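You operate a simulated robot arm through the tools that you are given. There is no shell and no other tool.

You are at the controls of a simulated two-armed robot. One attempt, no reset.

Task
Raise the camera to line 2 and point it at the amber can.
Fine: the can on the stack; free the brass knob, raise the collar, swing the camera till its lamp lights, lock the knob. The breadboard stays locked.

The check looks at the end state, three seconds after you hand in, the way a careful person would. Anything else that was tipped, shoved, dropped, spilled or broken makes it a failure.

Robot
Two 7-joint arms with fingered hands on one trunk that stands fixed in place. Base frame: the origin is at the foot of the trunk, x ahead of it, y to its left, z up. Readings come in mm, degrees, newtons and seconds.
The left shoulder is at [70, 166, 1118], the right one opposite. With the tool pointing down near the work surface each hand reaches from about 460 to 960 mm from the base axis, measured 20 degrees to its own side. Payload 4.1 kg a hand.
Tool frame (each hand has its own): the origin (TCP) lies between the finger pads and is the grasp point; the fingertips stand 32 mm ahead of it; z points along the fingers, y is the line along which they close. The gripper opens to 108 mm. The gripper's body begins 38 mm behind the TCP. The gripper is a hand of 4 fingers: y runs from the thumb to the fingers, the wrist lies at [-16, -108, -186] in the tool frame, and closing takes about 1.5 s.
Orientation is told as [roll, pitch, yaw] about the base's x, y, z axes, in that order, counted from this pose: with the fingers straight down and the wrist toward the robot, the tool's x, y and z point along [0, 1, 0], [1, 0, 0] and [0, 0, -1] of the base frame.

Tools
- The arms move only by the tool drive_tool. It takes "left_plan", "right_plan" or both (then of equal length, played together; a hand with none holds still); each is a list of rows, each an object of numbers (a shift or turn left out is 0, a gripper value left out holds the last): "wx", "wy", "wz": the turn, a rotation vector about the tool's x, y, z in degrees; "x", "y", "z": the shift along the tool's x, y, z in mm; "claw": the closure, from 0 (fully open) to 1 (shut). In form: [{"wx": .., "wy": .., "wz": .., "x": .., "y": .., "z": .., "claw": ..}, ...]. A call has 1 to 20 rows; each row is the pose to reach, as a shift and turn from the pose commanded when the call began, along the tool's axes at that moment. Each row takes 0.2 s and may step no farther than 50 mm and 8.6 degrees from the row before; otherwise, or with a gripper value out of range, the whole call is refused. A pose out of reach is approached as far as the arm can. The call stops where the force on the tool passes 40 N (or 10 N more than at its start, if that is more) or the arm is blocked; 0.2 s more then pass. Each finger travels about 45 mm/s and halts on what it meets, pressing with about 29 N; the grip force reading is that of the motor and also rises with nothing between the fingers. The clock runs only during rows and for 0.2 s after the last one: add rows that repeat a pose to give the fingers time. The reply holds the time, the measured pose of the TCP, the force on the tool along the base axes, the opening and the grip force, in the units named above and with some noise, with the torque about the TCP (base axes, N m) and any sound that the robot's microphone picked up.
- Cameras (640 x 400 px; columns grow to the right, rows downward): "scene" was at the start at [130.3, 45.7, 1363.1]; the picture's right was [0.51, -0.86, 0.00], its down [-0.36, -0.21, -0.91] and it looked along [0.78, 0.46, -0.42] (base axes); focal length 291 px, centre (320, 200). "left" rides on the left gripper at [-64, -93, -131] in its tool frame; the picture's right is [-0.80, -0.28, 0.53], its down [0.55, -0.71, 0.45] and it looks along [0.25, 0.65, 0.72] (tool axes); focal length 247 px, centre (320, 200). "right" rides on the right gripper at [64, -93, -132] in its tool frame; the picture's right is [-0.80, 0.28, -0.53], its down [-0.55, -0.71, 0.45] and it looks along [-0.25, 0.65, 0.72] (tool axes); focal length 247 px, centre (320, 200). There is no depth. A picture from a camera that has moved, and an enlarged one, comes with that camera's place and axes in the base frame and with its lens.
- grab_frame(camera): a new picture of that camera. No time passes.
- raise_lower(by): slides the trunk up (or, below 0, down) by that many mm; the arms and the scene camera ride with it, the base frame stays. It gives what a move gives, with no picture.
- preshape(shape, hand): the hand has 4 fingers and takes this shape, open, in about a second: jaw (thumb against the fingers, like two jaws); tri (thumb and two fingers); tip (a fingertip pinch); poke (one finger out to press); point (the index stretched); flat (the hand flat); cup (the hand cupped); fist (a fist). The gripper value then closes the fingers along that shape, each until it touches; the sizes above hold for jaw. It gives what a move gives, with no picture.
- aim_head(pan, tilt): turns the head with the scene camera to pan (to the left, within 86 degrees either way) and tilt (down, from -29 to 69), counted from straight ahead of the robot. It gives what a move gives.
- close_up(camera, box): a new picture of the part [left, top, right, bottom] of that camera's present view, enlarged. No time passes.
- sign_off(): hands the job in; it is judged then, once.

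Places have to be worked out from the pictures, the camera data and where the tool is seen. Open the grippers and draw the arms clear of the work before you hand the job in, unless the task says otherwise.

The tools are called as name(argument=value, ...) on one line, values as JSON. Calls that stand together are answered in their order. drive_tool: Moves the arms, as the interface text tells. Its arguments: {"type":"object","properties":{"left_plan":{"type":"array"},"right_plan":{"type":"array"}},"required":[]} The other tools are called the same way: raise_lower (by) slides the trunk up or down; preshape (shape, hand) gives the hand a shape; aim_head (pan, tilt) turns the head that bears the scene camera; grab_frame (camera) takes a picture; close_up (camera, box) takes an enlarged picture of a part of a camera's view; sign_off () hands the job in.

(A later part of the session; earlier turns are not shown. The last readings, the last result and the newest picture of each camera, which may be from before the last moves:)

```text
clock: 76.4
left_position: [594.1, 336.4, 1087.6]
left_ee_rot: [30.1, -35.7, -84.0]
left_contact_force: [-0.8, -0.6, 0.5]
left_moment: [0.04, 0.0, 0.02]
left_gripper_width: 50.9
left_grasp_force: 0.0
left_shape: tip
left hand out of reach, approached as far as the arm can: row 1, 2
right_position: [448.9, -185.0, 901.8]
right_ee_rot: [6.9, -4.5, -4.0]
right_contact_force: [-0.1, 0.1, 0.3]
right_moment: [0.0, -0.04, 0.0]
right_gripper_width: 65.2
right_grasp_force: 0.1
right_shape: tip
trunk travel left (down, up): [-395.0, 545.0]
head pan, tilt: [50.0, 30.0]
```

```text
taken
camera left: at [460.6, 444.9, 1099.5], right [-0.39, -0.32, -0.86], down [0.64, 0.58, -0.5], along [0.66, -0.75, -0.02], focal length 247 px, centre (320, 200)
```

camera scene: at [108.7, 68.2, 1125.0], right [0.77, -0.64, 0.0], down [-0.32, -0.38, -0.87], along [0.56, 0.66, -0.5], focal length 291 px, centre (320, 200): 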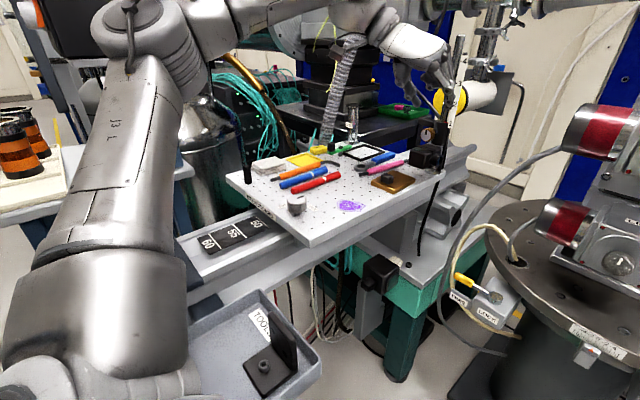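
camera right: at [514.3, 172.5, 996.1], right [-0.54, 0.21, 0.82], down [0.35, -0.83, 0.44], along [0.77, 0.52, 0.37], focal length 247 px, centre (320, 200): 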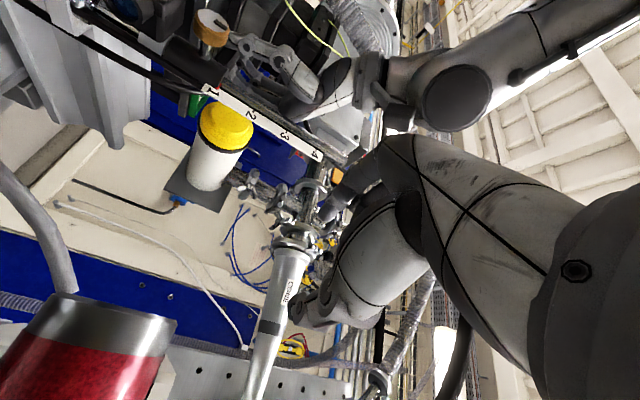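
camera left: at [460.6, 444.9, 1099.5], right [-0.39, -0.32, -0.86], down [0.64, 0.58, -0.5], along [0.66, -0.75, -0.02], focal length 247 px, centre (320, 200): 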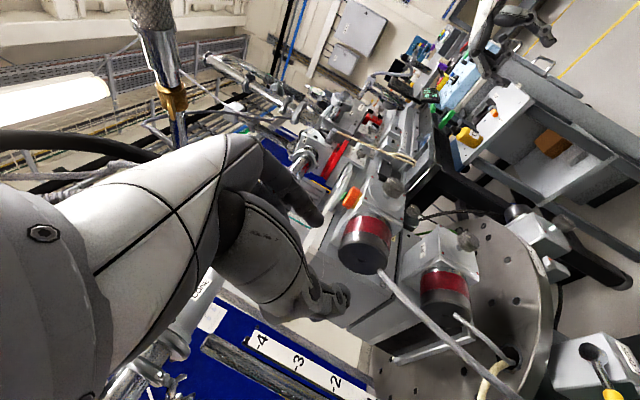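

I roll back clockwise to the start angle (index lower-right, thumb upper-left) on the approach line, about 110 mm from the knob.

drive_tool(left_plan=[{"wx": 6.35, "wy": 0.15, "wz": 4.7, "x": -1.2, "y": -4.7, "z": 7.7}, {"wx": 12.7, "wy": 0.3, "wz": 9.4, "x": -2.4, "y": -9.4, "z": 15.4}, {"wx": 19.1, "wy": 0.5, "wz": 14.1, "x": -3.5, "y": -14.2, "z": 23}, {"wx": 25.4, "wy": 0.6, "wz": 18.8, "x": -4.7, "y": -18.9, "z": 30.8}, {"wx": 31.8, "wy": 0.8, "wz": 23.4, "x": -5.9, "y": -23.6, "z": 38.4}, {"wx": 38.1, "wy": 0.9, "wz": 28.1, "x": -7.1, "y": -28.3, "z": 46.1}, {"wx": 44.5, "wy": 1.1, "wz": 32.8, "x": -8.2, "y": -33, "z": 53.8}, {"wx": 50.8, "wy": 1.2, "wz": 37.5, "x": -9.4, "y": -37.8, "z": 61.5}, {"wx": 57.2, "wy": 1.4, "wz": 42.2, "x": -10.6, "y": -42.5, "z": 69.2}, {"wx": 57.2, "wy": 1.4, "wz": 42.2, "x": -10.6, "y": -42.5, "z": 69.2}])

grab_frame(camera="left")

close_up(camera="left", box=[280, 180, 460, 330])

```text
clock: 78.6
left_position: [623.6, 335.3, 1008.7]
left_ee_rot: [31.7, 35.1, -90.4]
left_contact_force: [-0.9, 0.1, -1.2]
left_moment: [-0.03, 0.01, -0.01]
left_gripper_width: 50.4
left_grasp_force: 0.1
left_shape: tip
right_position: [450.0, -184.9, 900.1]
right_ee_rot: [6.7, -4.2, -3.9]
right_contact_force: [0.7, 0.6, 0.0]
right_moment: [-0.03, -0.02, -0.01]
right_gripper_width: 65.1
right_grasp_force: 0.1
right_shape: tip
trunk travel left (down, up): [-395.0, 545.0]
head pan, tilt: [50.0, 30.0]
```

```text
taken
camera left: at [500.4, 366.6, 1125.6], right [-0.4, 0.74, -0.55], down [0.71, 0.63, 0.33], along [0.59, -0.26, -0.77], focal length 247 px, centre (320, 200)
```

left: 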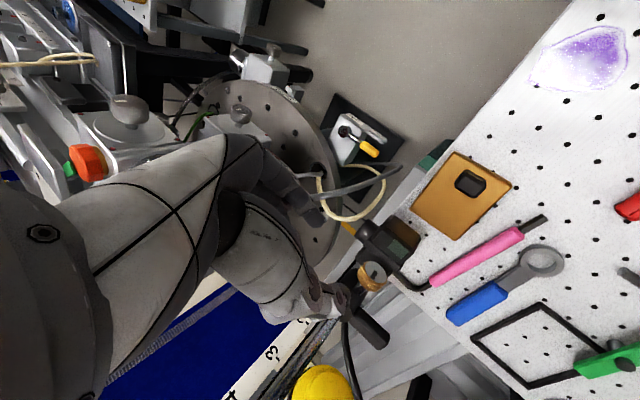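

```text
2.67 times, centred on (370, 255) of left
camera zoom: at [500.4, 366.6, 1125.6], right [-0.4, 0.74, -0.55], down [0.71, 0.63, 0.33], along [0.59, -0.26, -0.77], focal length 659 px, centre (187, 53)
```

zoom: 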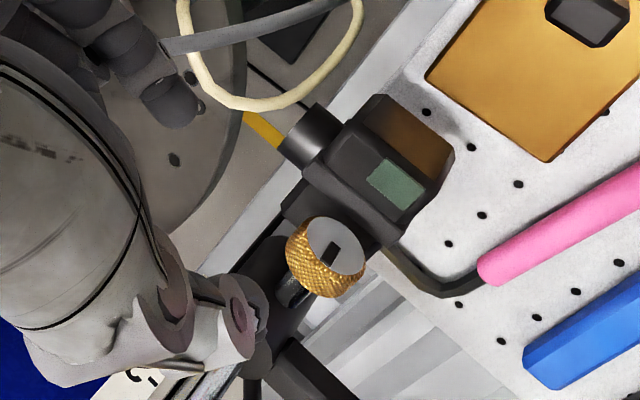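

Knob projection agrees with my estimate. I advance along the finger axis, biased ~6 mm so that the index stays clear of the camera's top edge.

drive_tool(left_plan=[{"x": -0.5, "y": -3, "z": 15}, {"x": -1, "y": -6, "z": 30}, {"x": -1.5, "y": -7, "z": 45}, {"x": -1.8, "y": -7, "z": 58}])

close_up(camera="left", box=[250, 150, 430, 300])

aim_head(pan=28, tilt=15)

grab_frame(camera="scene")

```text
clock: 79.6
left_position: [653.2, 370.4, 969.9]
left_ee_rot: [31.6, 35.1, -90.4]
left_contact_force: [-0.2, -0.3, -0.2]
left_moment: [0.01, -0.04, -0.01]
left_gripper_width: 50.8
left_grasp_force: 0.1
left_shape: tip
right_position: [450.4, -185.8, 900.3]
right_ee_rot: [6.6, -4.3, -3.8]
right_contact_force: [0.4, 0.2, 0.5]
right_moment: [0.0, 0.03, 0.01]
right_gripper_width: 65.1
right_grasp_force: 0.0
right_shape: tip
trunk travel left (down, up): [-395.0, 545.0]
head pan, tilt: [50.0, 30.0]
```

```text
2.67 times, centred on (340, 225) of left
camera zoom: at [529.2, 401.8, 1087.2], right [-0.4, 0.74, -0.55], down [0.71, 0.63, 0.33], along [0.59, -0.26, -0.77], focal length 659 px, centre (267, 133)
```

zoom: 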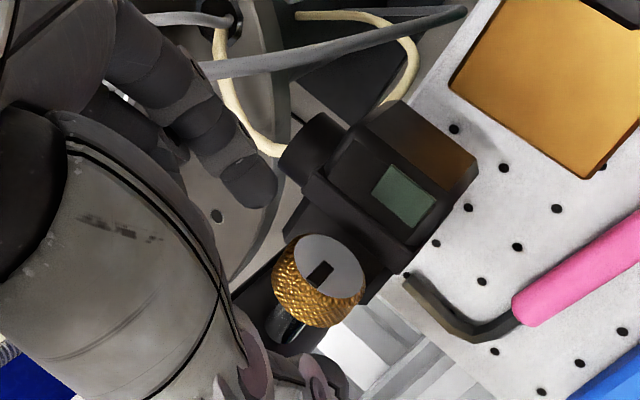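

```text
clock: 80.5
left_position: [651.9, 370.3, 971.2]
left_ee_rot: [31.6, 35.1, -90.4]
left_contact_force: [0.2, -0.3, 0.4]
left_moment: [0.04, -0.02, 0.03]
left_gripper_width: 50.8
left_grasp_force: 0.0
left_shape: tip
right_position: [451.0, -184.8, 901.1]
right_ee_rot: [6.7, -4.3, -3.9]
right_contact_force: [-0.3, -0.8, 0.6]
right_moment: [-0.02, 0.01, -0.01]
right_gripper_width: 65.2
right_grasp_force: 0.1
right_shape: tip
trunk travel left (down, up): [-395.0, 545.0]
head pan, tilt: [28.0, 15.0]
```

```text
taken
camera scene: at [133.3, 42.8, 1149.1], right [0.47, -0.88, 0.0], down [-0.23, -0.12, -0.97], along [0.85, 0.45, -0.26], focal length 291 px, centre (320, 200)
```

scene: 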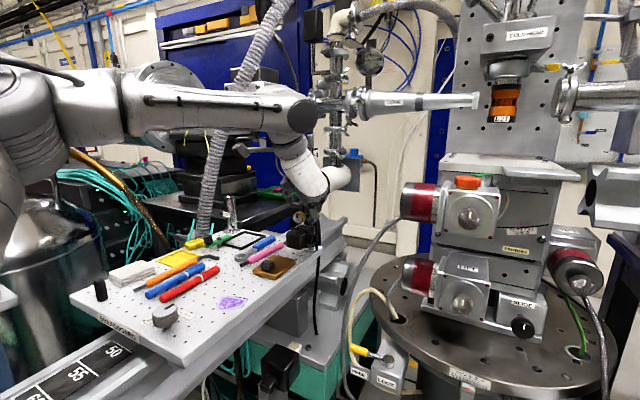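

Clear so far. I advance the last 22 mm and look again before closing.

drive_tool(left_plan=[{"z": 8}, {"z": 15}, {"z": 22}])

close_up(camera="left", box=[240, 140, 420, 290])

close_up(camera="scene", box=[260, 140, 350, 250])

```text
clock: 81.3
left_position: [664.8, 379.9, 955.2]
left_ee_rot: [31.6, 35.1, -90.4]
left_contact_force: [0.0, 0.4, -0.2]
left_moment: [0.01, 0.01, 0.03]
left_gripper_width: 50.8
left_grasp_force: 0.1
left_shape: tip
right_position: [450.6, -185.2, 900.8]
right_ee_rot: [6.7, -4.3, -3.9]
right_contact_force: [0.7, 0.4, -0.5]
right_moment: [0.02, -0.04, 0.01]
right_gripper_width: 65.0
right_grasp_force: 0.1
right_shape: tip
trunk travel left (down, up): [-395.0, 545.0]
head pan, tilt: [28.0, 15.0]
```

```text
2.67 times, centred on (330, 215) of left
camera zoom: at [540.8, 412.3, 1072.4], right [-0.4, 0.74, -0.55], down [0.71, 0.63, 0.33], along [0.59, -0.26, -0.77], focal length 659 px, centre (293, 160)
```

zoom: 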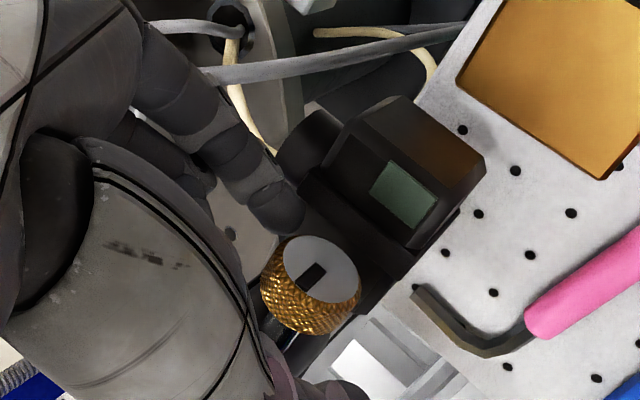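

```text
3.64 times, centred on (305, 195) of scene
camera zoom: at [133.5, 42.9, 1149.1], right [0.47, -0.88, 0.0], down [-0.23, -0.12, -0.97], along [0.85, 0.45, -0.26], focal length 1059 px, centre (374, 218)
```

zoom: 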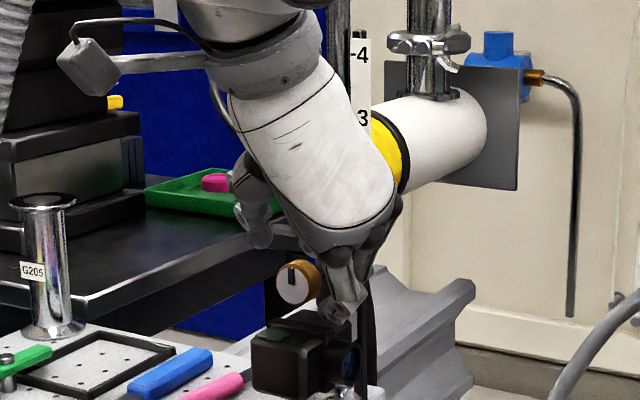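

Index and thumb bracket the knob with no contact forces. I close the pinch.

drive_tool(left_plan=[{"claw": 0.6}, {"claw": 0.66}, {"claw": 0.72}, {"claw": 0.78}, {"claw": 0.85}, {"claw": 1.0}, {"claw": 1.0}, {"claw": 1.0}])

close_up(camera="left", box=[240, 140, 420, 290])

```text
clock: 83.1
left_position: [664.7, 380.4, 957.2]
left_ee_rot: [31.6, 35.2, -90.5]
left_contact_force: [2.6, -6.5, -0.4]
left_moment: [-0.13, 0.03, -0.18]
left_gripper_width: 19.5
left_grasp_force: 28.6
left_shape: tip
right_position: [450.3, -185.8, 900.4]
right_ee_rot: [6.7, -4.3, -4.0]
right_contact_force: [0.5, 0.6, 0.0]
right_moment: [-0.01, 0.02, -0.01]
right_gripper_width: 65.3
right_grasp_force: 0.1
right_shape: tip
trunk travel left (down, up): [-395.0, 545.0]
head pan, tilt: [28.0, 15.0]
```

```text
2.67 times, centred on (330, 215) of left
camera zoom: at [540.9, 411.2, 1072.9], right [-0.4, 0.74, -0.55], down [0.71, 0.63, 0.33], along [0.59, -0.26, -0.77], focal length 659 px, centre (293, 160)
```

zoom: 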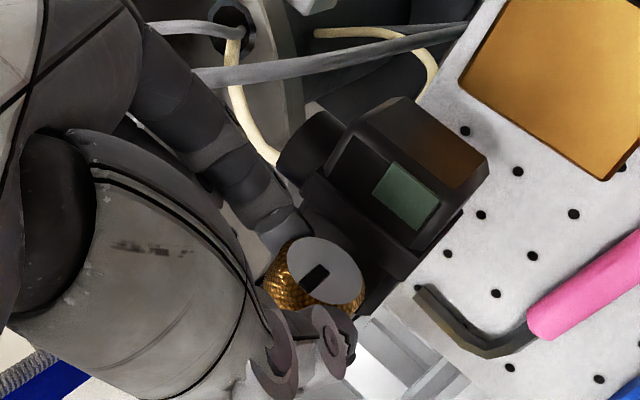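

The pinch holds (19.5 mm, 28.6 N). I turn counter-clockwise 40° about the knob's axis, within the proven range.

drive_tool(left_plan=[{"wx": -6.86, "wy": 0.07, "wz": -4.26, "x": -0.65, "y": -3.26, "z": 0.99}, {"wx": -13.7, "wy": 0.14, "wz": -8.5, "x": -1.53, "y": -6.33, "z": 2.35}, {"wx": -20.6, "wy": 0.2, "wz": -12.8, "x": -2.63, "y": -9.13, "z": 4.06}, {"wx": -27.4, "wy": 0.27, "wz": -17, "x": -3.93, "y": -11.63, "z": 6.08}, {"wx": -34.3, "wy": 0.34, "wz": -21.3, "x": -5.4, "y": -13.77, "z": 8.36}])

close_up(camera="left", box=[240, 140, 420, 290])

close_up(camera="scene", box=[260, 140, 350, 250])

```text
clock: 84.3
left_position: [663.7, 397.7, 955.8]
left_ee_rot: [32.0, -5.3, -90.4]
left_contact_force: [4.7, -4.2, 4.6]
left_moment: [-0.12, -0.16, -0.13]
left_gripper_width: 19.6
left_grasp_force: 29.6
left_shape: tip
right_position: [449.9, -186.1, 900.6]
right_ee_rot: [6.7, -4.4, -4.0]
right_contact_force: [0.3, -0.8, 0.1]
right_moment: [0.0, 0.0, -0.01]
right_gripper_width: 65.0
right_grasp_force: 0.0
right_shape: tip
trunk travel left (down, up): [-395.0, 545.0]
head pan, tilt: [28.0, 15.0]
```

```text
2.67 times, centred on (330, 215) of left
camera zoom: at [540.2, 497.1, 1024.7], right [-0.39, 0.2, -0.9], down [0.71, 0.69, -0.15], along [0.59, -0.69, -0.41], focal length 659 px, centre (293, 160)
```

zoom: 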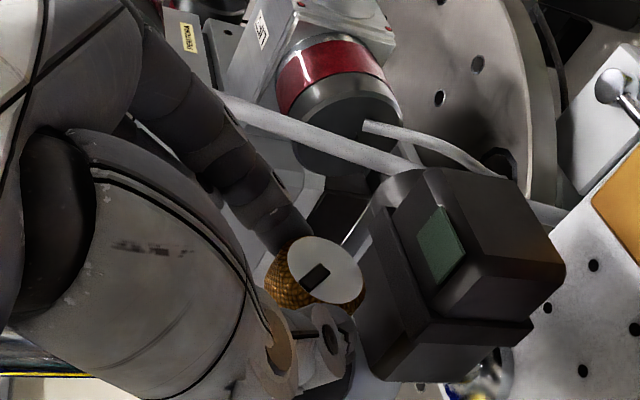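

```text
3.64 times, centred on (305, 195) of scene
camera zoom: at [133.3, 42.0, 1149.3], right [0.47, -0.88, 0.0], down [-0.23, -0.12, -0.97], along [0.85, 0.45, -0.26], focal length 1059 px, centre (374, 218)
```

zoom: 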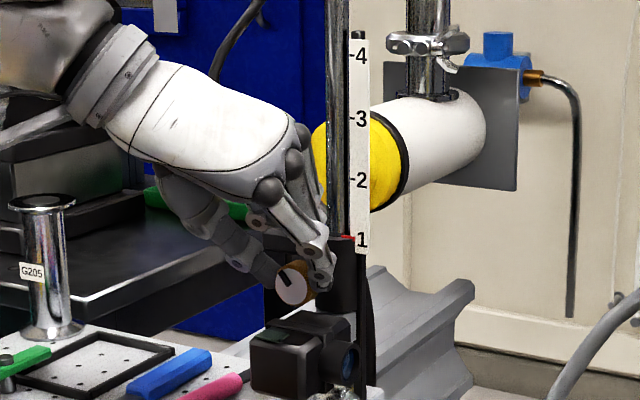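

The knob followed: its mark now leans about 40° left. I add another 8°.

drive_tool(left_plan=[{"wx": -6.86, "wy": 0.07, "wz": -4.26, "x": -0.65, "y": -3.26, "z": 0.99}])

close_up(camera="scene", box=[275, 190, 335, 240])

```text
clock: 84.7
left_position: [663.9, 400.8, 955.9]
left_ee_rot: [32.1, -13.3, -90.3]
left_contact_force: [5.5, -1.3, 7.7]
left_moment: [-0.15, -0.25, -0.06]
left_gripper_width: 19.9
left_grasp_force: 28.9
left_shape: tip
right_position: [451.3, -185.7, 901.7]
right_ee_rot: [6.6, -4.3, -3.8]
right_contact_force: [-0.8, -0.5, -0.3]
right_moment: [0.0, 0.01, 0.02]
right_gripper_width: 65.5
right_grasp_force: 0.0
right_shape: tip
trunk travel left (down, up): [-395.0, 545.0]
head pan, tilt: [28.0, 15.0]
```

```text
8.00 times, centred on (305, 215) of scene
camera zoom: at [133.0, 42.2, 1149.3], right [0.47, -0.88, 0.0], down [-0.23, -0.12, -0.97], along [0.85, 0.45, -0.26], focal length 2329 px, centre (440, 80)
```

zoom: 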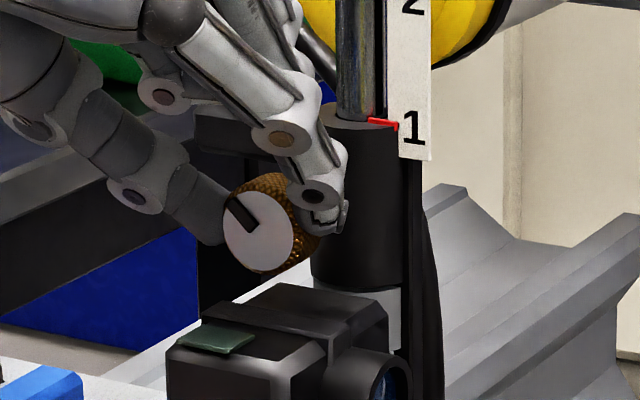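

Mark at about 48°, and the small sustained forces suggest the collar is still clamped. I open the fingers gently and check that the knob stays where it is.

drive_tool(left_plan=[{"claw": 0.9}, {"claw": 0.75}, {"claw": 0.6}, {"claw": 0.53}, {"claw": 0.53}])

close_up(camera="scene", box=[275, 180, 335, 240])

close_up(camera="left", box=[240, 140, 420, 290])

```text
clock: 85.9
left_position: [663.9, 402.1, 953.8]
left_ee_rot: [32.1, -13.2, -90.3]
left_contact_force: [0.0, -0.8, 0.1]
left_moment: [-0.03, 0.0, -0.01]
left_gripper_width: 50.3
left_grasp_force: 0.0
left_shape: tip
right_position: [450.4, -184.8, 899.7]
right_ee_rot: [6.8, -4.3, -4.0]
right_contact_force: [-0.1, -0.6, -0.1]
right_moment: [-0.02, -0.02, -0.01]
right_gripper_width: 65.2
right_grasp_force: 0.1
right_shape: tip
trunk travel left (down, up): [-395.0, 545.0]
head pan, tilt: [28.0, 15.0]
```

```text
6.67 times, centred on (305, 210) of scene
camera zoom: at [133.3, 43.0, 1149.1], right [0.47, -0.88, 0.0], down [-0.23, -0.12, -0.97], along [0.85, 0.45, -0.26], focal length 1941 px, centre (420, 133)
```

zoom: 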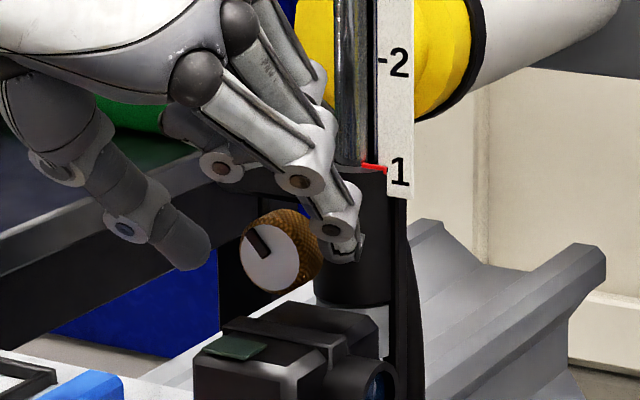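

```text
2.67 times, centred on (330, 215) of left
camera zoom: at [540.2, 510.1, 1007.4], right [-0.39, 0.08, -0.92], down [0.71, 0.66, -0.25], along [0.59, -0.75, -0.32], focal length 659 px, centre (293, 160)
```

zoom: 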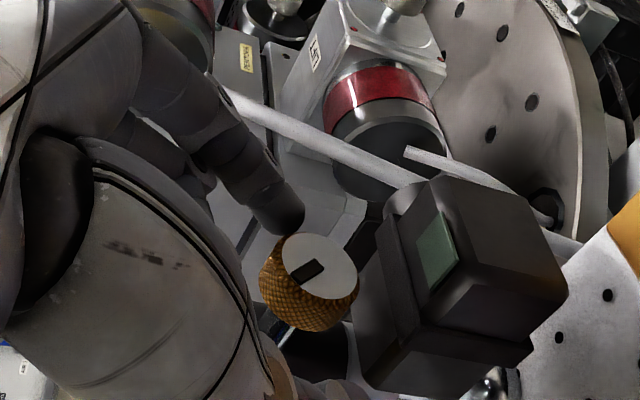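

The knob stays at ~48° and the collar hasn't moved. I rotate the open hand back clockwise around the knob for a second stroke.

drive_tool(left_plan=[{"wx": 6.86, "wy": -0.07, "wz": 4.26, "x": 0.41, "y": 3.4, "z": -0.61}, {"wx": 13.7, "wy": -0.14, "wz": 8.5, "x": 0.55, "y": 6.85, "z": -0.81}, {"wx": 20.6, "wy": -0.2, "wz": 12.8, "x": 0.45, "y": 10.31, "z": -0.6}, {"wx": 27.4, "wy": -0.27, "wz": 17, "x": 0.09, "y": 13.69, "z": 0}, {"wx": 34.3, "wy": -0.34, "wz": 21.3, "x": -0.52, "y": 16.95, "z": 1.0}, {"wx": 41.2, "wy": -0.41, "wz": 25.6, "x": -1.37, "y": 20.0, "z": 2.36}])

close_up(camera="left", box=[240, 140, 420, 290])

close_up(camera="scene", box=[265, 150, 345, 240])

```text
clock: 87.3
left_position: [665.0, 381.0, 954.8]
left_ee_rot: [31.6, 35.3, -90.4]
left_contact_force: [-0.7, -0.3, 0.5]
left_moment: [0.0, -0.02, 0.01]
left_gripper_width: 50.7
left_grasp_force: 0.1
left_shape: tip
right_position: [451.5, -186.0, 900.8]
right_ee_rot: [6.7, -4.4, -4.0]
right_contact_force: [-1.1, -0.4, 0.4]
right_moment: [-0.03, -0.01, -0.04]
right_gripper_width: 65.2
right_grasp_force: 0.1
right_shape: tip
trunk travel left (down, up): [-395.0, 545.0]
head pan, tilt: [28.0, 15.0]
```

```text
2.67 times, centred on (330, 215) of left
camera zoom: at [540.4, 412.0, 1073.5], right [-0.4, 0.74, -0.55], down [0.71, 0.62, 0.33], along [0.59, -0.26, -0.77], focal length 659 px, centre (293, 160)
```

zoom: 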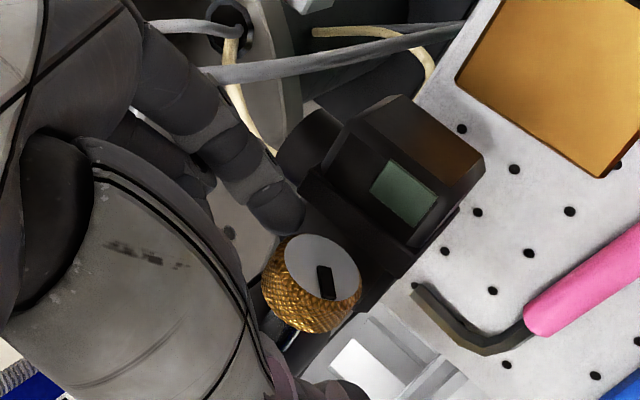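

```text
4.44 times, centred on (305, 195) of scene
camera zoom: at [133.4, 42.1, 1149.1], right [0.47, -0.88, 0.0], down [-0.23, -0.12, -0.97], along [0.85, 0.45, -0.26], focal length 1294 px, centre (387, 222)
```

zoom: 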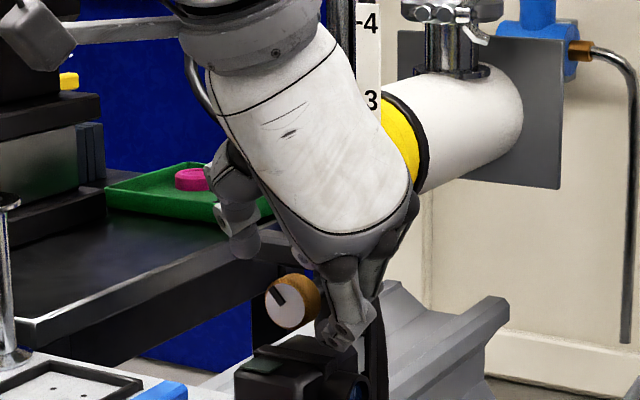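

The mark stays put and the hand is back at the start angle. I grip again for the second stroke.

drive_tool(left_plan=[{"claw": 0.6}, {"claw": 0.66}, {"claw": 0.72}, {"claw": 0.78}, {"claw": 0.85}, {"claw": 1.0}, {"claw": 1.0}, {"claw": 1.0}])

drive_tool(left_plan=[{"wx": -6.86, "wy": 0.07, "wz": -4.26, "x": -0.65, "y": -3.26, "z": 0.99}, {"wx": -13.7, "wy": 0.14, "wz": -8.5, "x": -1.53, "y": -6.33, "z": 2.35}, {"wx": -20.6, "wy": 0.2, "wz": -12.8, "x": -2.63, "y": -9.13, "z": 4.06}])

close_up(camera="scene", box=[265, 150, 345, 240])

```text
clock: 89.1
left_position: [664.6, 381.3, 956.3]
left_ee_rot: [31.7, 35.2, -90.4]
left_contact_force: [2.0, -5.9, 0.4]
left_moment: [-0.14, 0.02, -0.17]
left_gripper_width: 20.2
left_grasp_force: 29.1
left_shape: tip
right_position: [449.7, -185.5, 899.2]
right_ee_rot: [6.7, -4.2, -4.1]
right_contact_force: [-0.1, -0.2, 0.7]
right_moment: [-0.01, 0.0, 0.01]
right_gripper_width: 65.1
right_grasp_force: 0.0
right_shape: tip
trunk travel left (down, up): [-395.0, 545.0]
head pan, tilt: [28.0, 15.0]
```

```text
clock: 89.9
left_position: [665.4, 391.6, 958.1]
left_ee_rot: [31.8, 10.9, -90.4]
left_contact_force: [1.8, -3.0, 1.7]
left_moment: [-0.09, -0.08, -0.08]
left_gripper_width: 20.2
left_grasp_force: 29.5
left_shape: tip
right_position: [449.6, -185.2, 900.4]
right_ee_rot: [6.8, -4.2, -4.0]
right_contact_force: [0.0, 0.4, 0.2]
right_moment: [-0.05, 0.01, -0.02]
right_gripper_width: 65.0
right_grasp_force: 0.0
right_shape: tip
trunk travel left (down, up): [-395.0, 545.0]
head pan, tilt: [28.0, 15.0]
```

```text
4.44 times, centred on (305, 195) of scene
camera zoom: at [133.2, 42.3, 1149.2], right [0.47, -0.88, 0.0], down [-0.23, -0.12, -0.97], along [0.85, 0.45, -0.26], focal length 1294 px, centre (387, 222)
```

zoom: 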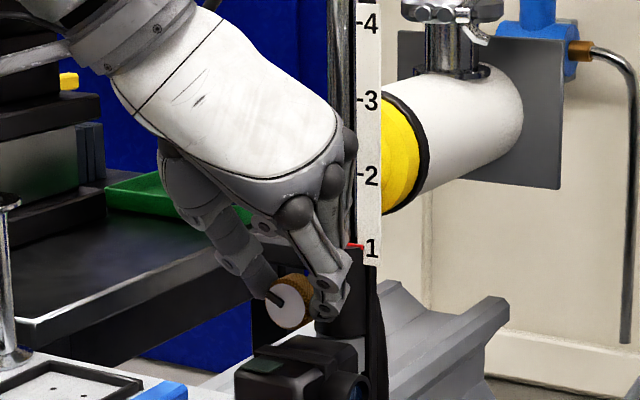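

Total turn is about 72° now. I test whether the collar is free with a small trunk lift of 3 mm, reading the force.

raise_lower(by=3)

close_up(camera="scene", box=[290, 180, 340, 230])

```text
clock: 90.4
left_position: [664.7, 391.1, 959.8]
left_ee_rot: [31.6, 11.0, -90.4]
left_contact_force: [0.1, -4.0, -8.0]
left_moment: [-0.18, 0.11, -0.16]
left_gripper_width: 20.6
left_grasp_force: 28.9
left_shape: tip
right_position: [450.7, -185.3, 902.8]
right_ee_rot: [6.6, -4.1, -3.8]
right_contact_force: [-1.4, 0.0, 0.3]
right_moment: [-0.01, 0.0, -0.02]
right_gripper_width: 65.2
right_grasp_force: 0.1
right_shape: tip
trunk travel left (down, up): [-398.0, 542.0]
head pan, tilt: [28.0, 15.0]
```

```text
8.00 times, centred on (315, 205) of scene
camera zoom: at [134.2, 42.4, 1151.9], right [0.47, -0.88, 0.0], down [-0.23, -0.12, -0.97], along [0.85, 0.45, -0.26], focal length 2329 px, centre (360, 160)
```

zoom: 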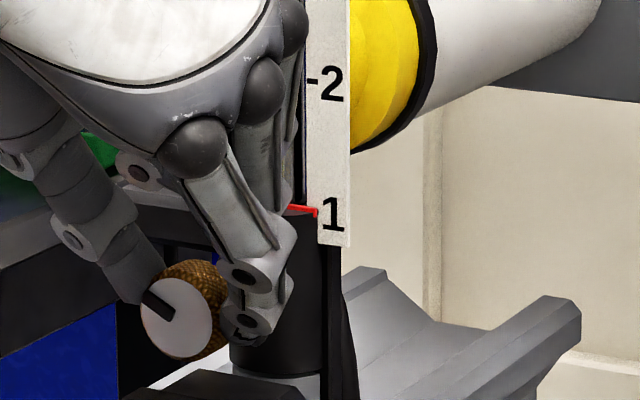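

Ambiguous: 8 N downward load after 3 mm. I lower back 3 mm and continue turning to the end of this stroke.

raise_lower(by=-3)

drive_tool(left_plan=[{"wx": -6.86, "wy": 0.07, "wz": -4.26, "x": -0.65, "y": -3.26, "z": 0.99}, {"wx": -13.7, "wy": 0.14, "wz": -8.5, "x": -1.53, "y": -6.33, "z": 2.35}])

close_up(camera="scene", box=[290, 180, 340, 230])

close_up(camera="left", box=[240, 140, 420, 290])

```text
clock: 90.9
left_position: [664.0, 390.2, 957.8]
left_ee_rot: [31.9, 11.0, -90.3]
left_contact_force: [0.7, -2.4, 1.4]
left_moment: [-0.08, 0.01, -0.11]
left_gripper_width: 20.3
left_grasp_force: 29.3
left_shape: tip
right_position: [450.3, -186.1, 901.1]
right_ee_rot: [6.7, -4.2, -3.9]
right_contact_force: [0.1, -0.1, 0.3]
right_moment: [0.01, -0.01, -0.02]
right_gripper_width: 65.1
right_grasp_force: 0.0
right_shape: tip
trunk travel left (down, up): [-395.0, 545.0]
head pan, tilt: [28.0, 15.0]
```

```text
clock: 91.5
left_position: [664.3, 398.0, 957.0]
left_ee_rot: [32.0, -5.3, -90.4]
left_contact_force: [2.3, -2.9, 3.5]
left_moment: [-0.07, -0.08, -0.1]
left_gripper_width: 20.5
left_grasp_force: 28.8
left_shape: tip
right_position: [451.6, -185.4, 900.9]
right_ee_rot: [6.8, -4.3, -4.0]
right_contact_force: [-0.4, -0.2, -0.7]
right_moment: [-0.02, -0.01, 0.0]
right_gripper_width: 65.1
right_grasp_force: 0.1
right_shape: tip
trunk travel left (down, up): [-395.0, 545.0]
head pan, tilt: [28.0, 15.0]
```

```text
8.00 times, centred on (315, 205) of scene
camera zoom: at [133.1, 42.3, 1149.3], right [0.47, -0.88, 0.0], down [-0.23, -0.12, -0.97], along [0.85, 0.45, -0.26], focal length 2329 px, centre (360, 160)
```

zoom: 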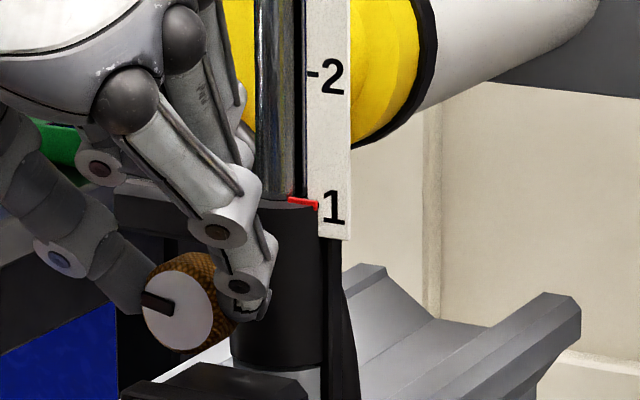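

```text
2.67 times, centred on (330, 215) of left
camera zoom: at [540.7, 498.0, 1025.2], right [-0.39, 0.2, -0.9], down [0.71, 0.69, -0.15], along [0.59, -0.69, -0.42], focal length 659 px, centre (293, 160)
```

zoom: 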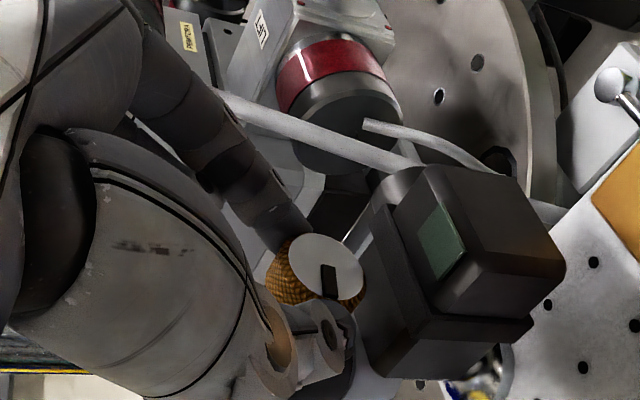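

The mark is now nearly horizontal (≈85–90° of turn). I repeat the 3 mm lift test here.

raise_lower(by=4)

close_up(camera="scene", box=[290, 180, 340, 230])

```text
clock: 92.0
left_position: [666.7, 397.7, 958.4]
left_ee_rot: [31.8, -5.1, -90.4]
left_contact_force: [-1.2, -5.7, -10.7]
left_moment: [-0.07, 0.15, -0.13]
left_gripper_width: 20.4
left_grasp_force: 29.1
left_shape: tip
right_position: [452.3, -184.4, 904.5]
right_ee_rot: [6.7, -4.2, -4.0]
right_contact_force: [0.5, 0.4, 0.2]
right_moment: [-0.01, 0.02, 0.01]
right_gripper_width: 65.4
right_grasp_force: 0.1
right_shape: tip
trunk travel left (down, up): [-399.0, 541.0]
head pan, tilt: [28.0, 15.0]
```

```text
8.00 times, centred on (315, 205) of scene
camera zoom: at [134.3, 42.5, 1152.8], right [0.47, -0.88, 0.0], down [-0.23, -0.12, -0.97], along [0.85, 0.45, -0.26], focal length 2329 px, centre (360, 160)
```

zoom: 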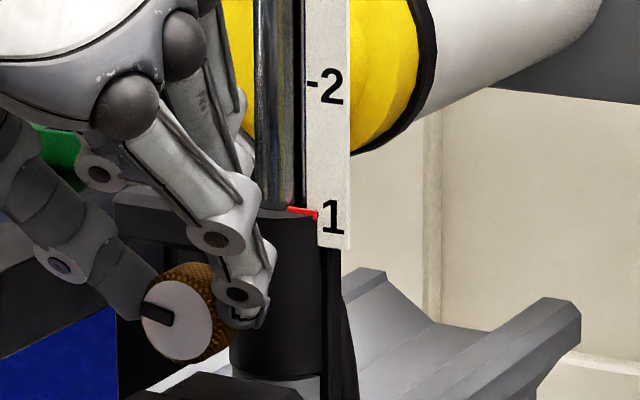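

Pointer and line 1 moved together in the picture, so the collar is still clamped (or very stiff). I lower back, finish the stroke by 8°, and prepare a third stroke.

raise_lower(by=-4)

drive_tool(left_plan=[{"wx": -6.86, "wy": 0.07, "wz": -4.26, "x": -0.65, "y": -3.26, "z": 0.99}])

close_up(camera="scene", box=[290, 180, 340, 230])

```text
clock: 92.6
left_position: [665.1, 399.6, 956.4]
left_ee_rot: [31.9, -5.3, -90.3]
left_contact_force: [0.8, -3.7, 0.9]
left_moment: [-0.11, -0.03, -0.14]
left_gripper_width: 20.3
left_grasp_force: 29.6
left_shape: tip
right_position: [451.8, -184.3, 900.5]
right_ee_rot: [6.7, -4.4, -4.0]
right_contact_force: [0.7, 0.7, -0.4]
right_moment: [-0.03, 0.02, 0.0]
right_gripper_width: 65.2
right_grasp_force: 0.0
right_shape: tip
trunk travel left (down, up): [-395.0, 545.0]
head pan, tilt: [28.0, 15.0]
```

```text
clock: 93.0
left_position: [664.5, 401.2, 954.3]
left_ee_rot: [32.0, -13.3, -90.4]
left_contact_force: [2.9, -0.3, 4.2]
left_moment: [-0.06, -0.09, -0.04]
left_gripper_width: 19.9
left_grasp_force: 29.1
left_shape: tip
right_position: [450.0, -185.9, 901.9]
right_ee_rot: [6.7, -4.2, -3.9]
right_contact_force: [-0.3, 0.1, 0.1]
right_moment: [-0.02, 0.0, 0.02]
right_gripper_width: 65.2
right_grasp_force: 0.0
right_shape: tip
trunk travel left (down, up): [-395.0, 545.0]
head pan, tilt: [28.0, 15.0]
```

```text
8.00 times, centred on (315, 205) of scene
camera zoom: at [133.0, 42.7, 1149.3], right [0.47, -0.88, 0.0], down [-0.23, -0.12, -0.97], along [0.85, 0.45, -0.26], focal length 2329 px, centre (360, 160)
```

zoom: 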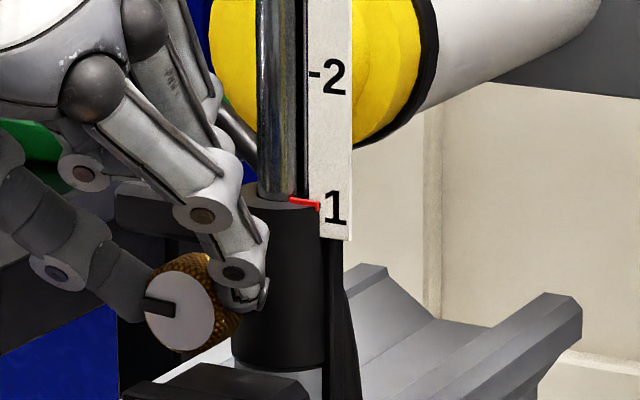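

The mark is horizontal (≈95°). I release gently and watch whether knob and collar stay.

drive_tool(left_plan=[{"claw": 0.9}, {"claw": 0.75}, {"claw": 0.6}, {"claw": 0.53}, {"claw": 0.53}])

close_up(camera="scene", box=[290, 180, 340, 230])

```text
clock: 94.2
left_position: [665.0, 402.7, 954.5]
left_ee_rot: [32.1, -13.3, -90.2]
left_contact_force: [0.9, 0.6, -0.3]
left_moment: [0.04, -0.02, 0.01]
left_gripper_width: 50.0
left_grasp_force: 0.0
left_shape: tip
right_position: [449.7, -184.1, 900.4]
right_ee_rot: [6.7, -4.2, -3.8]
right_contact_force: [-0.2, 0.1, -0.7]
right_moment: [-0.02, 0.0, -0.01]
right_gripper_width: 65.1
right_grasp_force: 0.1
right_shape: tip
trunk travel left (down, up): [-395.0, 545.0]
head pan, tilt: [28.0, 15.0]
```

```text
8.00 times, centred on (315, 205) of scene
camera zoom: at [133.3, 43.0, 1149.1], right [0.47, -0.88, 0.0], down [-0.23, -0.12, -0.97], along [0.85, 0.45, -0.26], focal length 2329 px, centre (360, 160)
```

zoom: 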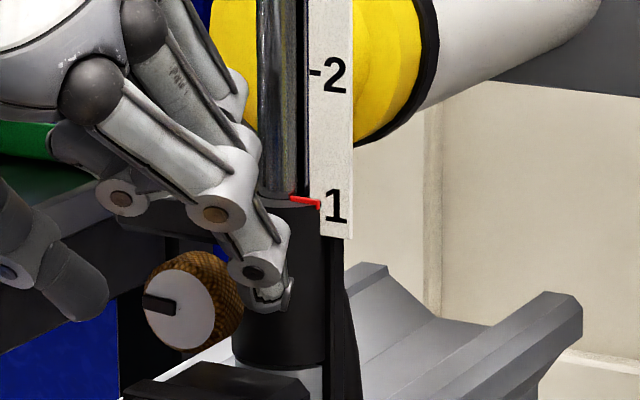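

The knob rests at roughly 80° and the collar stays at line 1. I rotate the open hand back for a third stroke and grip again.

drive_tool(left_plan=[{"wx": 6.86, "wy": -0.07, "wz": 4.26, "x": 0.41, "y": 3.4, "z": -0.61}, {"wx": 13.7, "wy": -0.14, "wz": 8.5, "x": 0.55, "y": 6.85, "z": -0.81}, {"wx": 20.6, "wy": -0.2, "wz": 12.8, "x": 0.45, "y": 10.31, "z": -0.6}, {"wx": 27.4, "wy": -0.27, "wz": 17, "x": 0.09, "y": 13.69, "z": 0}, {"wx": 34.3, "wy": -0.34, "wz": 21.3, "x": -0.52, "y": 16.95, "z": 1.0}, {"wx": 41.2, "wy": -0.41, "wz": 25.6, "x": -1.37, "y": 20.0, "z": 2.36}])

close_up(camera="left", box=[240, 140, 420, 290])

close_up(camera="scene", box=[275, 180, 335, 240])

```text
clock: 95.6
left_position: [664.9, 380.2, 956.6]
left_ee_rot: [31.6, 35.5, -90.3]
left_contact_force: [-0.6, -0.1, -0.3]
left_moment: [0.01, -0.01, -0.02]
left_gripper_width: 50.5
left_grasp_force: 0.0
left_shape: tip
right_position: [450.0, -186.4, 900.1]
right_ee_rot: [6.7, -4.3, -4.0]
right_contact_force: [-0.6, 0.1, 0.3]
right_moment: [0.01, -0.01, 0.03]
right_gripper_width: 65.2
right_grasp_force: 0.1
right_shape: tip
trunk travel left (down, up): [-395.0, 545.0]
head pan, tilt: [28.0, 15.0]
```

```text
2.67 times, centred on (330, 215) of left
camera zoom: at [540.8, 412.0, 1074.5], right [-0.4, 0.74, -0.55], down [0.71, 0.62, 0.33], along [0.59, -0.25, -0.77], focal length 659 px, centre (293, 160)
```

zoom: 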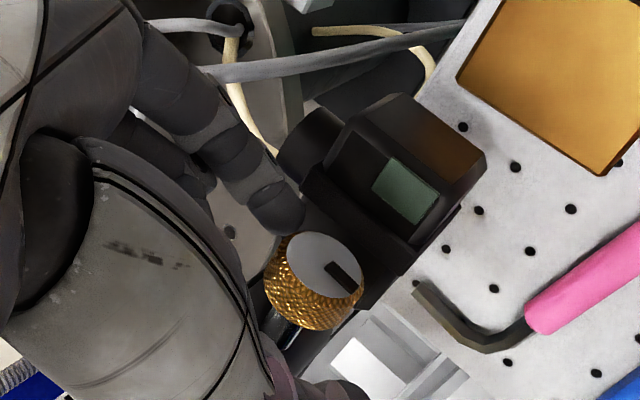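

```text
6.67 times, centred on (305, 210) of scene
camera zoom: at [133.4, 42.0, 1149.1], right [0.47, -0.88, 0.0], down [-0.23, -0.12, -0.97], along [0.85, 0.45, -0.26], focal length 1941 px, centre (420, 133)
```

zoom: 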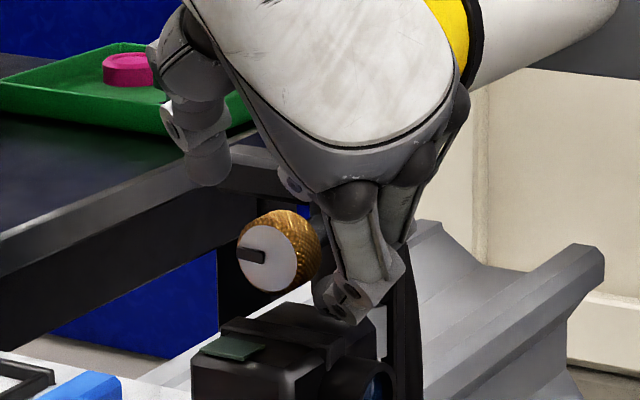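

Mark ≈82°. I grip and turn through the third stroke, watching torque for an end stop.

drive_tool(left_plan=[{"claw": 0.6}, {"claw": 0.66}, {"claw": 0.72}, {"claw": 0.78}, {"claw": 0.85}, {"claw": 1.0}, {"claw": 1.0}, {"claw": 1.0}])

drive_tool(left_plan=[{"wx": -6.86, "wy": 0.07, "wz": -4.26, "x": -0.65, "y": -3.26, "z": 0.99}, {"wx": -13.7, "wy": 0.14, "wz": -8.5, "x": -1.53, "y": -6.33, "z": 2.35}])

drive_tool(left_plan=[{"wx": -6.86, "wy": 0.07, "wz": -4.26, "x": -0.65, "y": -3.26, "z": 0.99}, {"wx": -13.7, "wy": 0.14, "wz": -8.5, "x": -1.53, "y": -6.33, "z": 2.35}])

close_up(camera="scene", box=[290, 180, 340, 230])

close_up(camera="left", box=[240, 140, 420, 290])

```text
clock: 97.4
left_position: [664.9, 380.6, 956.7]
left_ee_rot: [31.5, 35.3, -90.5]
left_contact_force: [1.3, -4.6, -2.5]
left_moment: [-0.11, 0.05, -0.13]
left_gripper_width: 20.2
left_grasp_force: 29.7
left_shape: tip
right_position: [449.6, -186.2, 900.5]
right_ee_rot: [6.8, -4.1, -3.9]
right_contact_force: [-0.6, -0.7, -0.4]
right_moment: [0.01, -0.02, -0.02]
right_gripper_width: 65.3
right_grasp_force: 0.1
right_shape: tip
trunk travel left (down, up): [-395.0, 545.0]
head pan, tilt: [28.0, 15.0]
```

```text
clock: 98.0
left_position: [665.4, 388.7, 960.3]
left_ee_rot: [31.9, 19.1, -90.3]
left_contact_force: [2.8, -2.9, 3.9]
left_moment: [0.2, -0.05, -0.14]
left_gripper_width: 22.0
left_grasp_force: 29.3
left_shape: tip
right_position: [450.5, -185.8, 900.9]
right_ee_rot: [6.8, -4.3, -3.9]
right_contact_force: [-0.1, -0.9, 0.3]
right_moment: [0.02, 0.04, 0.02]
right_gripper_width: 65.3
right_grasp_force: 0.1
right_shape: tip
trunk travel left (down, up): [-395.0, 545.0]
head pan, tilt: [28.0, 15.0]
```

```text
clock: 98.6
left_position: [664.6, 395.6, 960.2]
left_ee_rot: [32.2, 2.9, -90.3]
left_contact_force: [12.4, 2.9, 18.4]
left_moment: [0.59, -0.41, -0.04]
left_gripper_width: 23.0
left_grasp_force: 29.1
left_shape: tip
right_position: [449.7, -185.1, 900.4]
right_ee_rot: [6.8, -4.2, -4.1]
right_contact_force: [0.5, 0.2, -0.7]
right_moment: [0.01, 0.03, -0.01]
right_gripper_width: 65.2
right_grasp_force: 0.1
right_shape: tip
trunk travel left (down, up): [-395.0, 545.0]
head pan, tilt: [28.0, 15.0]
```

```text
8.00 times, centred on (315, 205) of scene
camera zoom: at [132.8, 42.1, 1149.6], right [0.47, -0.88, 0.0], down [-0.23, -0.12, -0.97], along [0.85, 0.45, -0.26], focal length 2329 px, centre (360, 160)
```

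zoom: 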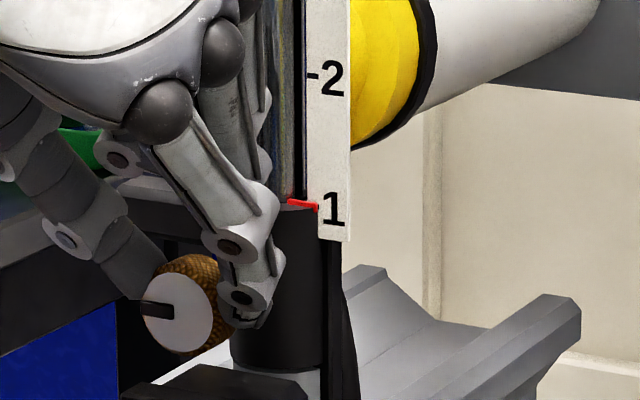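

```text
2.67 times, centred on (330, 215) of left
camera zoom: at [540.9, 484.4, 1041.5], right [-0.39, 0.33, -0.86], down [0.71, 0.71, -0.05], along [0.59, -0.63, -0.51], focal length 659 px, centre (293, 160)
```

zoom: 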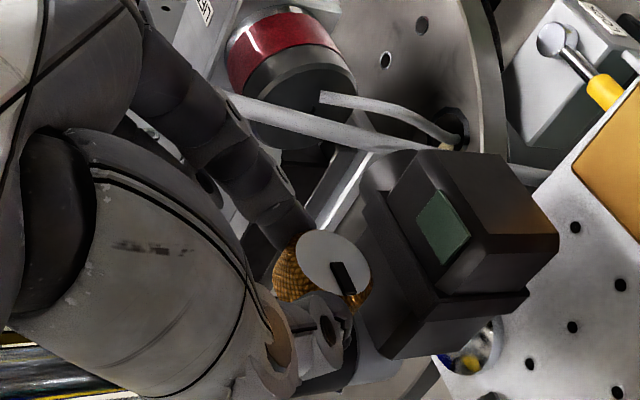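

Torque rose to 0.6 N·m and the mark stopped at horizontal – the knob has reached its free end stop. The collar holds by friction, so I release the knob and back the left hand away along its finger axis.

drive_tool(left_plan=[{"claw": 0.9}, {"claw": 0.75}, {"claw": 0.6}, {"claw": 0.45}, {"claw": 0.45}, {"z": -15, "claw": 0.45}, {"z": -35, "claw": 0.45}, {"z": -60, "claw": 0.45}, {"z": -85, "claw": 0.45}])

close_up(camera="scene", box=[275, 170, 345, 240])

grab_frame(camera="left")

```text
clock: 100.6
left_position: [618.6, 392.8, 1030.7]
left_ee_rot: [31.9, 3.0, -90.4]
left_contact_force: [0.1, -0.3, 0.0]
left_moment: [0.01, -0.01, 0.01]
left_gripper_width: 59.1
left_grasp_force: 0.1
left_shape: tip
right_position: [450.0, -185.1, 901.3]
right_ee_rot: [6.8, -4.3, -4.0]
right_contact_force: [0.7, 0.3, -0.1]
right_moment: [0.03, -0.02, -0.01]
right_gripper_width: 65.3
right_grasp_force: 0.1
right_shape: tip
trunk travel left (down, up): [-395.0, 545.0]
head pan, tilt: [28.0, 15.0]
```

```text
5.71 times, centred on (310, 205) of scene
camera zoom: at [132.8, 42.7, 1149.2], right [0.47, -0.88, 0.0], down [-0.23, -0.12, -0.97], along [0.85, 0.45, -0.26], focal length 1664 px, centre (377, 171)
```

zoom: 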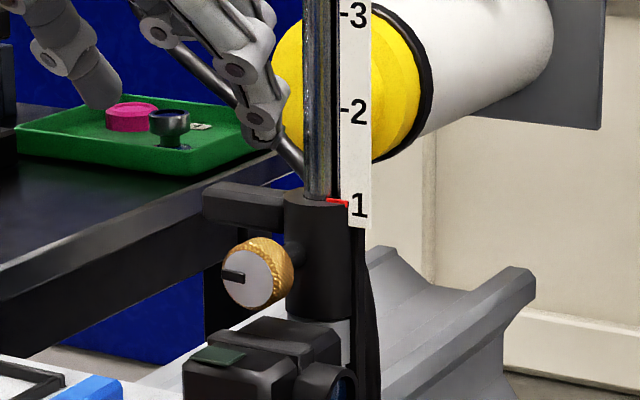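

```text
taken
camera left: at [495.4, 482.2, 1112.4], right [-0.39, 0.33, -0.86], down [0.71, 0.7, -0.05], along [0.59, -0.63, -0.51], focal length 247 px, centre (320, 200)
```

left: 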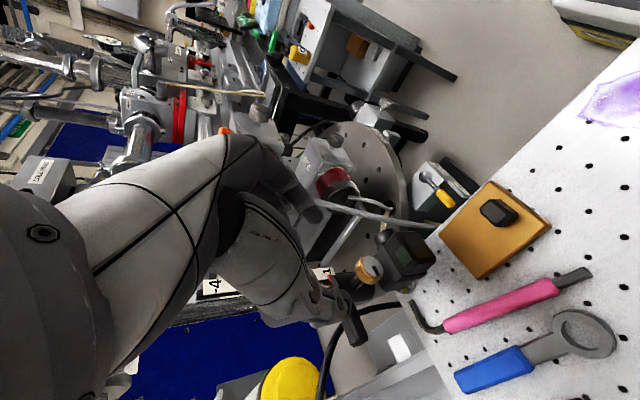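

Knob mark horizontal, collar still exactly at line 1. I now turn the left hand back to fingers-down while rising, to take the handle again.

drive_tool(left_plan=[{"x": 3, "y": -5, "z": -14}, {"wx": 1.93, "wy": -2.28, "wz": -7.41, "x": 6, "y": -9, "z": -24}, {"wx": 3.87, "wy": -4.56, "wz": -14.8, "x": 9, "y": -14, "z": -34}, {"wx": 5.8, "wy": -6.84, "wz": -22.2, "x": 12, "y": -18, "z": -44}, {"wx": 7.73, "wy": -9.12, "wz": -29.6, "x": 15, "y": -23, "z": -54}, {"wx": 9.67, "wy": -11.4, "wz": -37, "x": 18, "y": -27, "z": -62}, {"wx": 11.6, "wy": -13.7, "wz": -44.5, "x": 20, "y": -30.5, "z": -67}, {"wx": 13.5, "wy": -16, "wz": -51.9, "x": 20, "y": -30.5, "z": -67}, {"wx": 15.5, "wy": -18.2, "wz": -59.3, "x": 20, "y": -30.5, "z": -67}, {"wx": 17.4, "wy": -20.5, "wz": -66.7, "x": 20, "y": -30.5, "z": -67}, {"wx": 19.3, "wy": -22.8, "wz": -74.1, "x": 20, "y": -30.5, "z": -67}, {"wx": 21.3, "wy": -25.1, "wz": -81.5, "x": 20, "y": -30.5, "z": -67}, {"wx": 23.2, "wy": -27.35, "wz": -88.9, "x": 20, "y": -30.5, "z": -67}])

grab_frame(camera="left")

grab_frame(camera="scene")

```text
clock: 103.4
left_position: [601.6, 418.2, 1098.0]
left_ee_rot: [0.1, 0.3, 0.4]
left_contact_force: [0.0, -1.3, -0.3]
left_moment: [-0.01, 0.0, -0.02]
left_gripper_width: 59.2
left_grasp_force: 0.1
left_shape: tip
right_position: [450.3, -185.0, 900.9]
right_ee_rot: [6.8, -4.4, -3.9]
right_contact_force: [0.0, 0.1, -0.1]
right_moment: [-0.02, 0.0, 0.02]
right_gripper_width: 65.4
right_grasp_force: 0.0
right_shape: tip
trunk travel left (down, up): [-395.0, 545.0]
head pan, tilt: [28.0, 15.0]
```

```text
taken
camera left: at [510.2, 352.4, 1229.9], right [-0.28, -0.8, -0.53], down [-0.71, 0.54, -0.44], along [0.64, 0.26, -0.72], focal length 247 px, centre (320, 200)
```

left: 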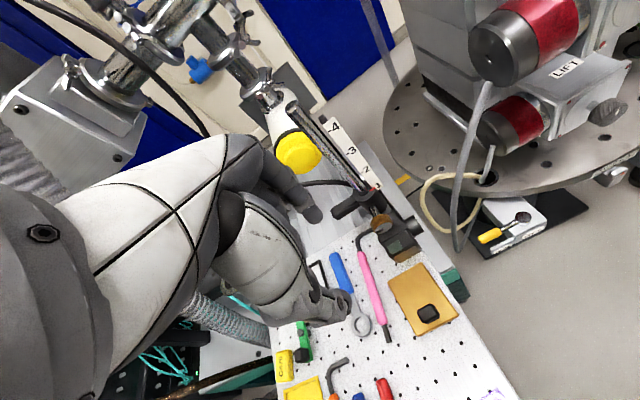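

```text
taken
camera scene: at [133.4, 42.4, 1149.1], right [0.47, -0.88, 0.0], down [-0.23, -0.12, -0.97], along [0.85, 0.45, -0.26], focal length 291 px, centre (320, 200)
```

scene: 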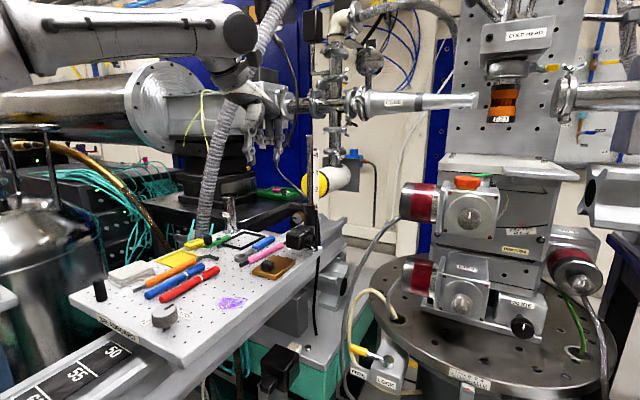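

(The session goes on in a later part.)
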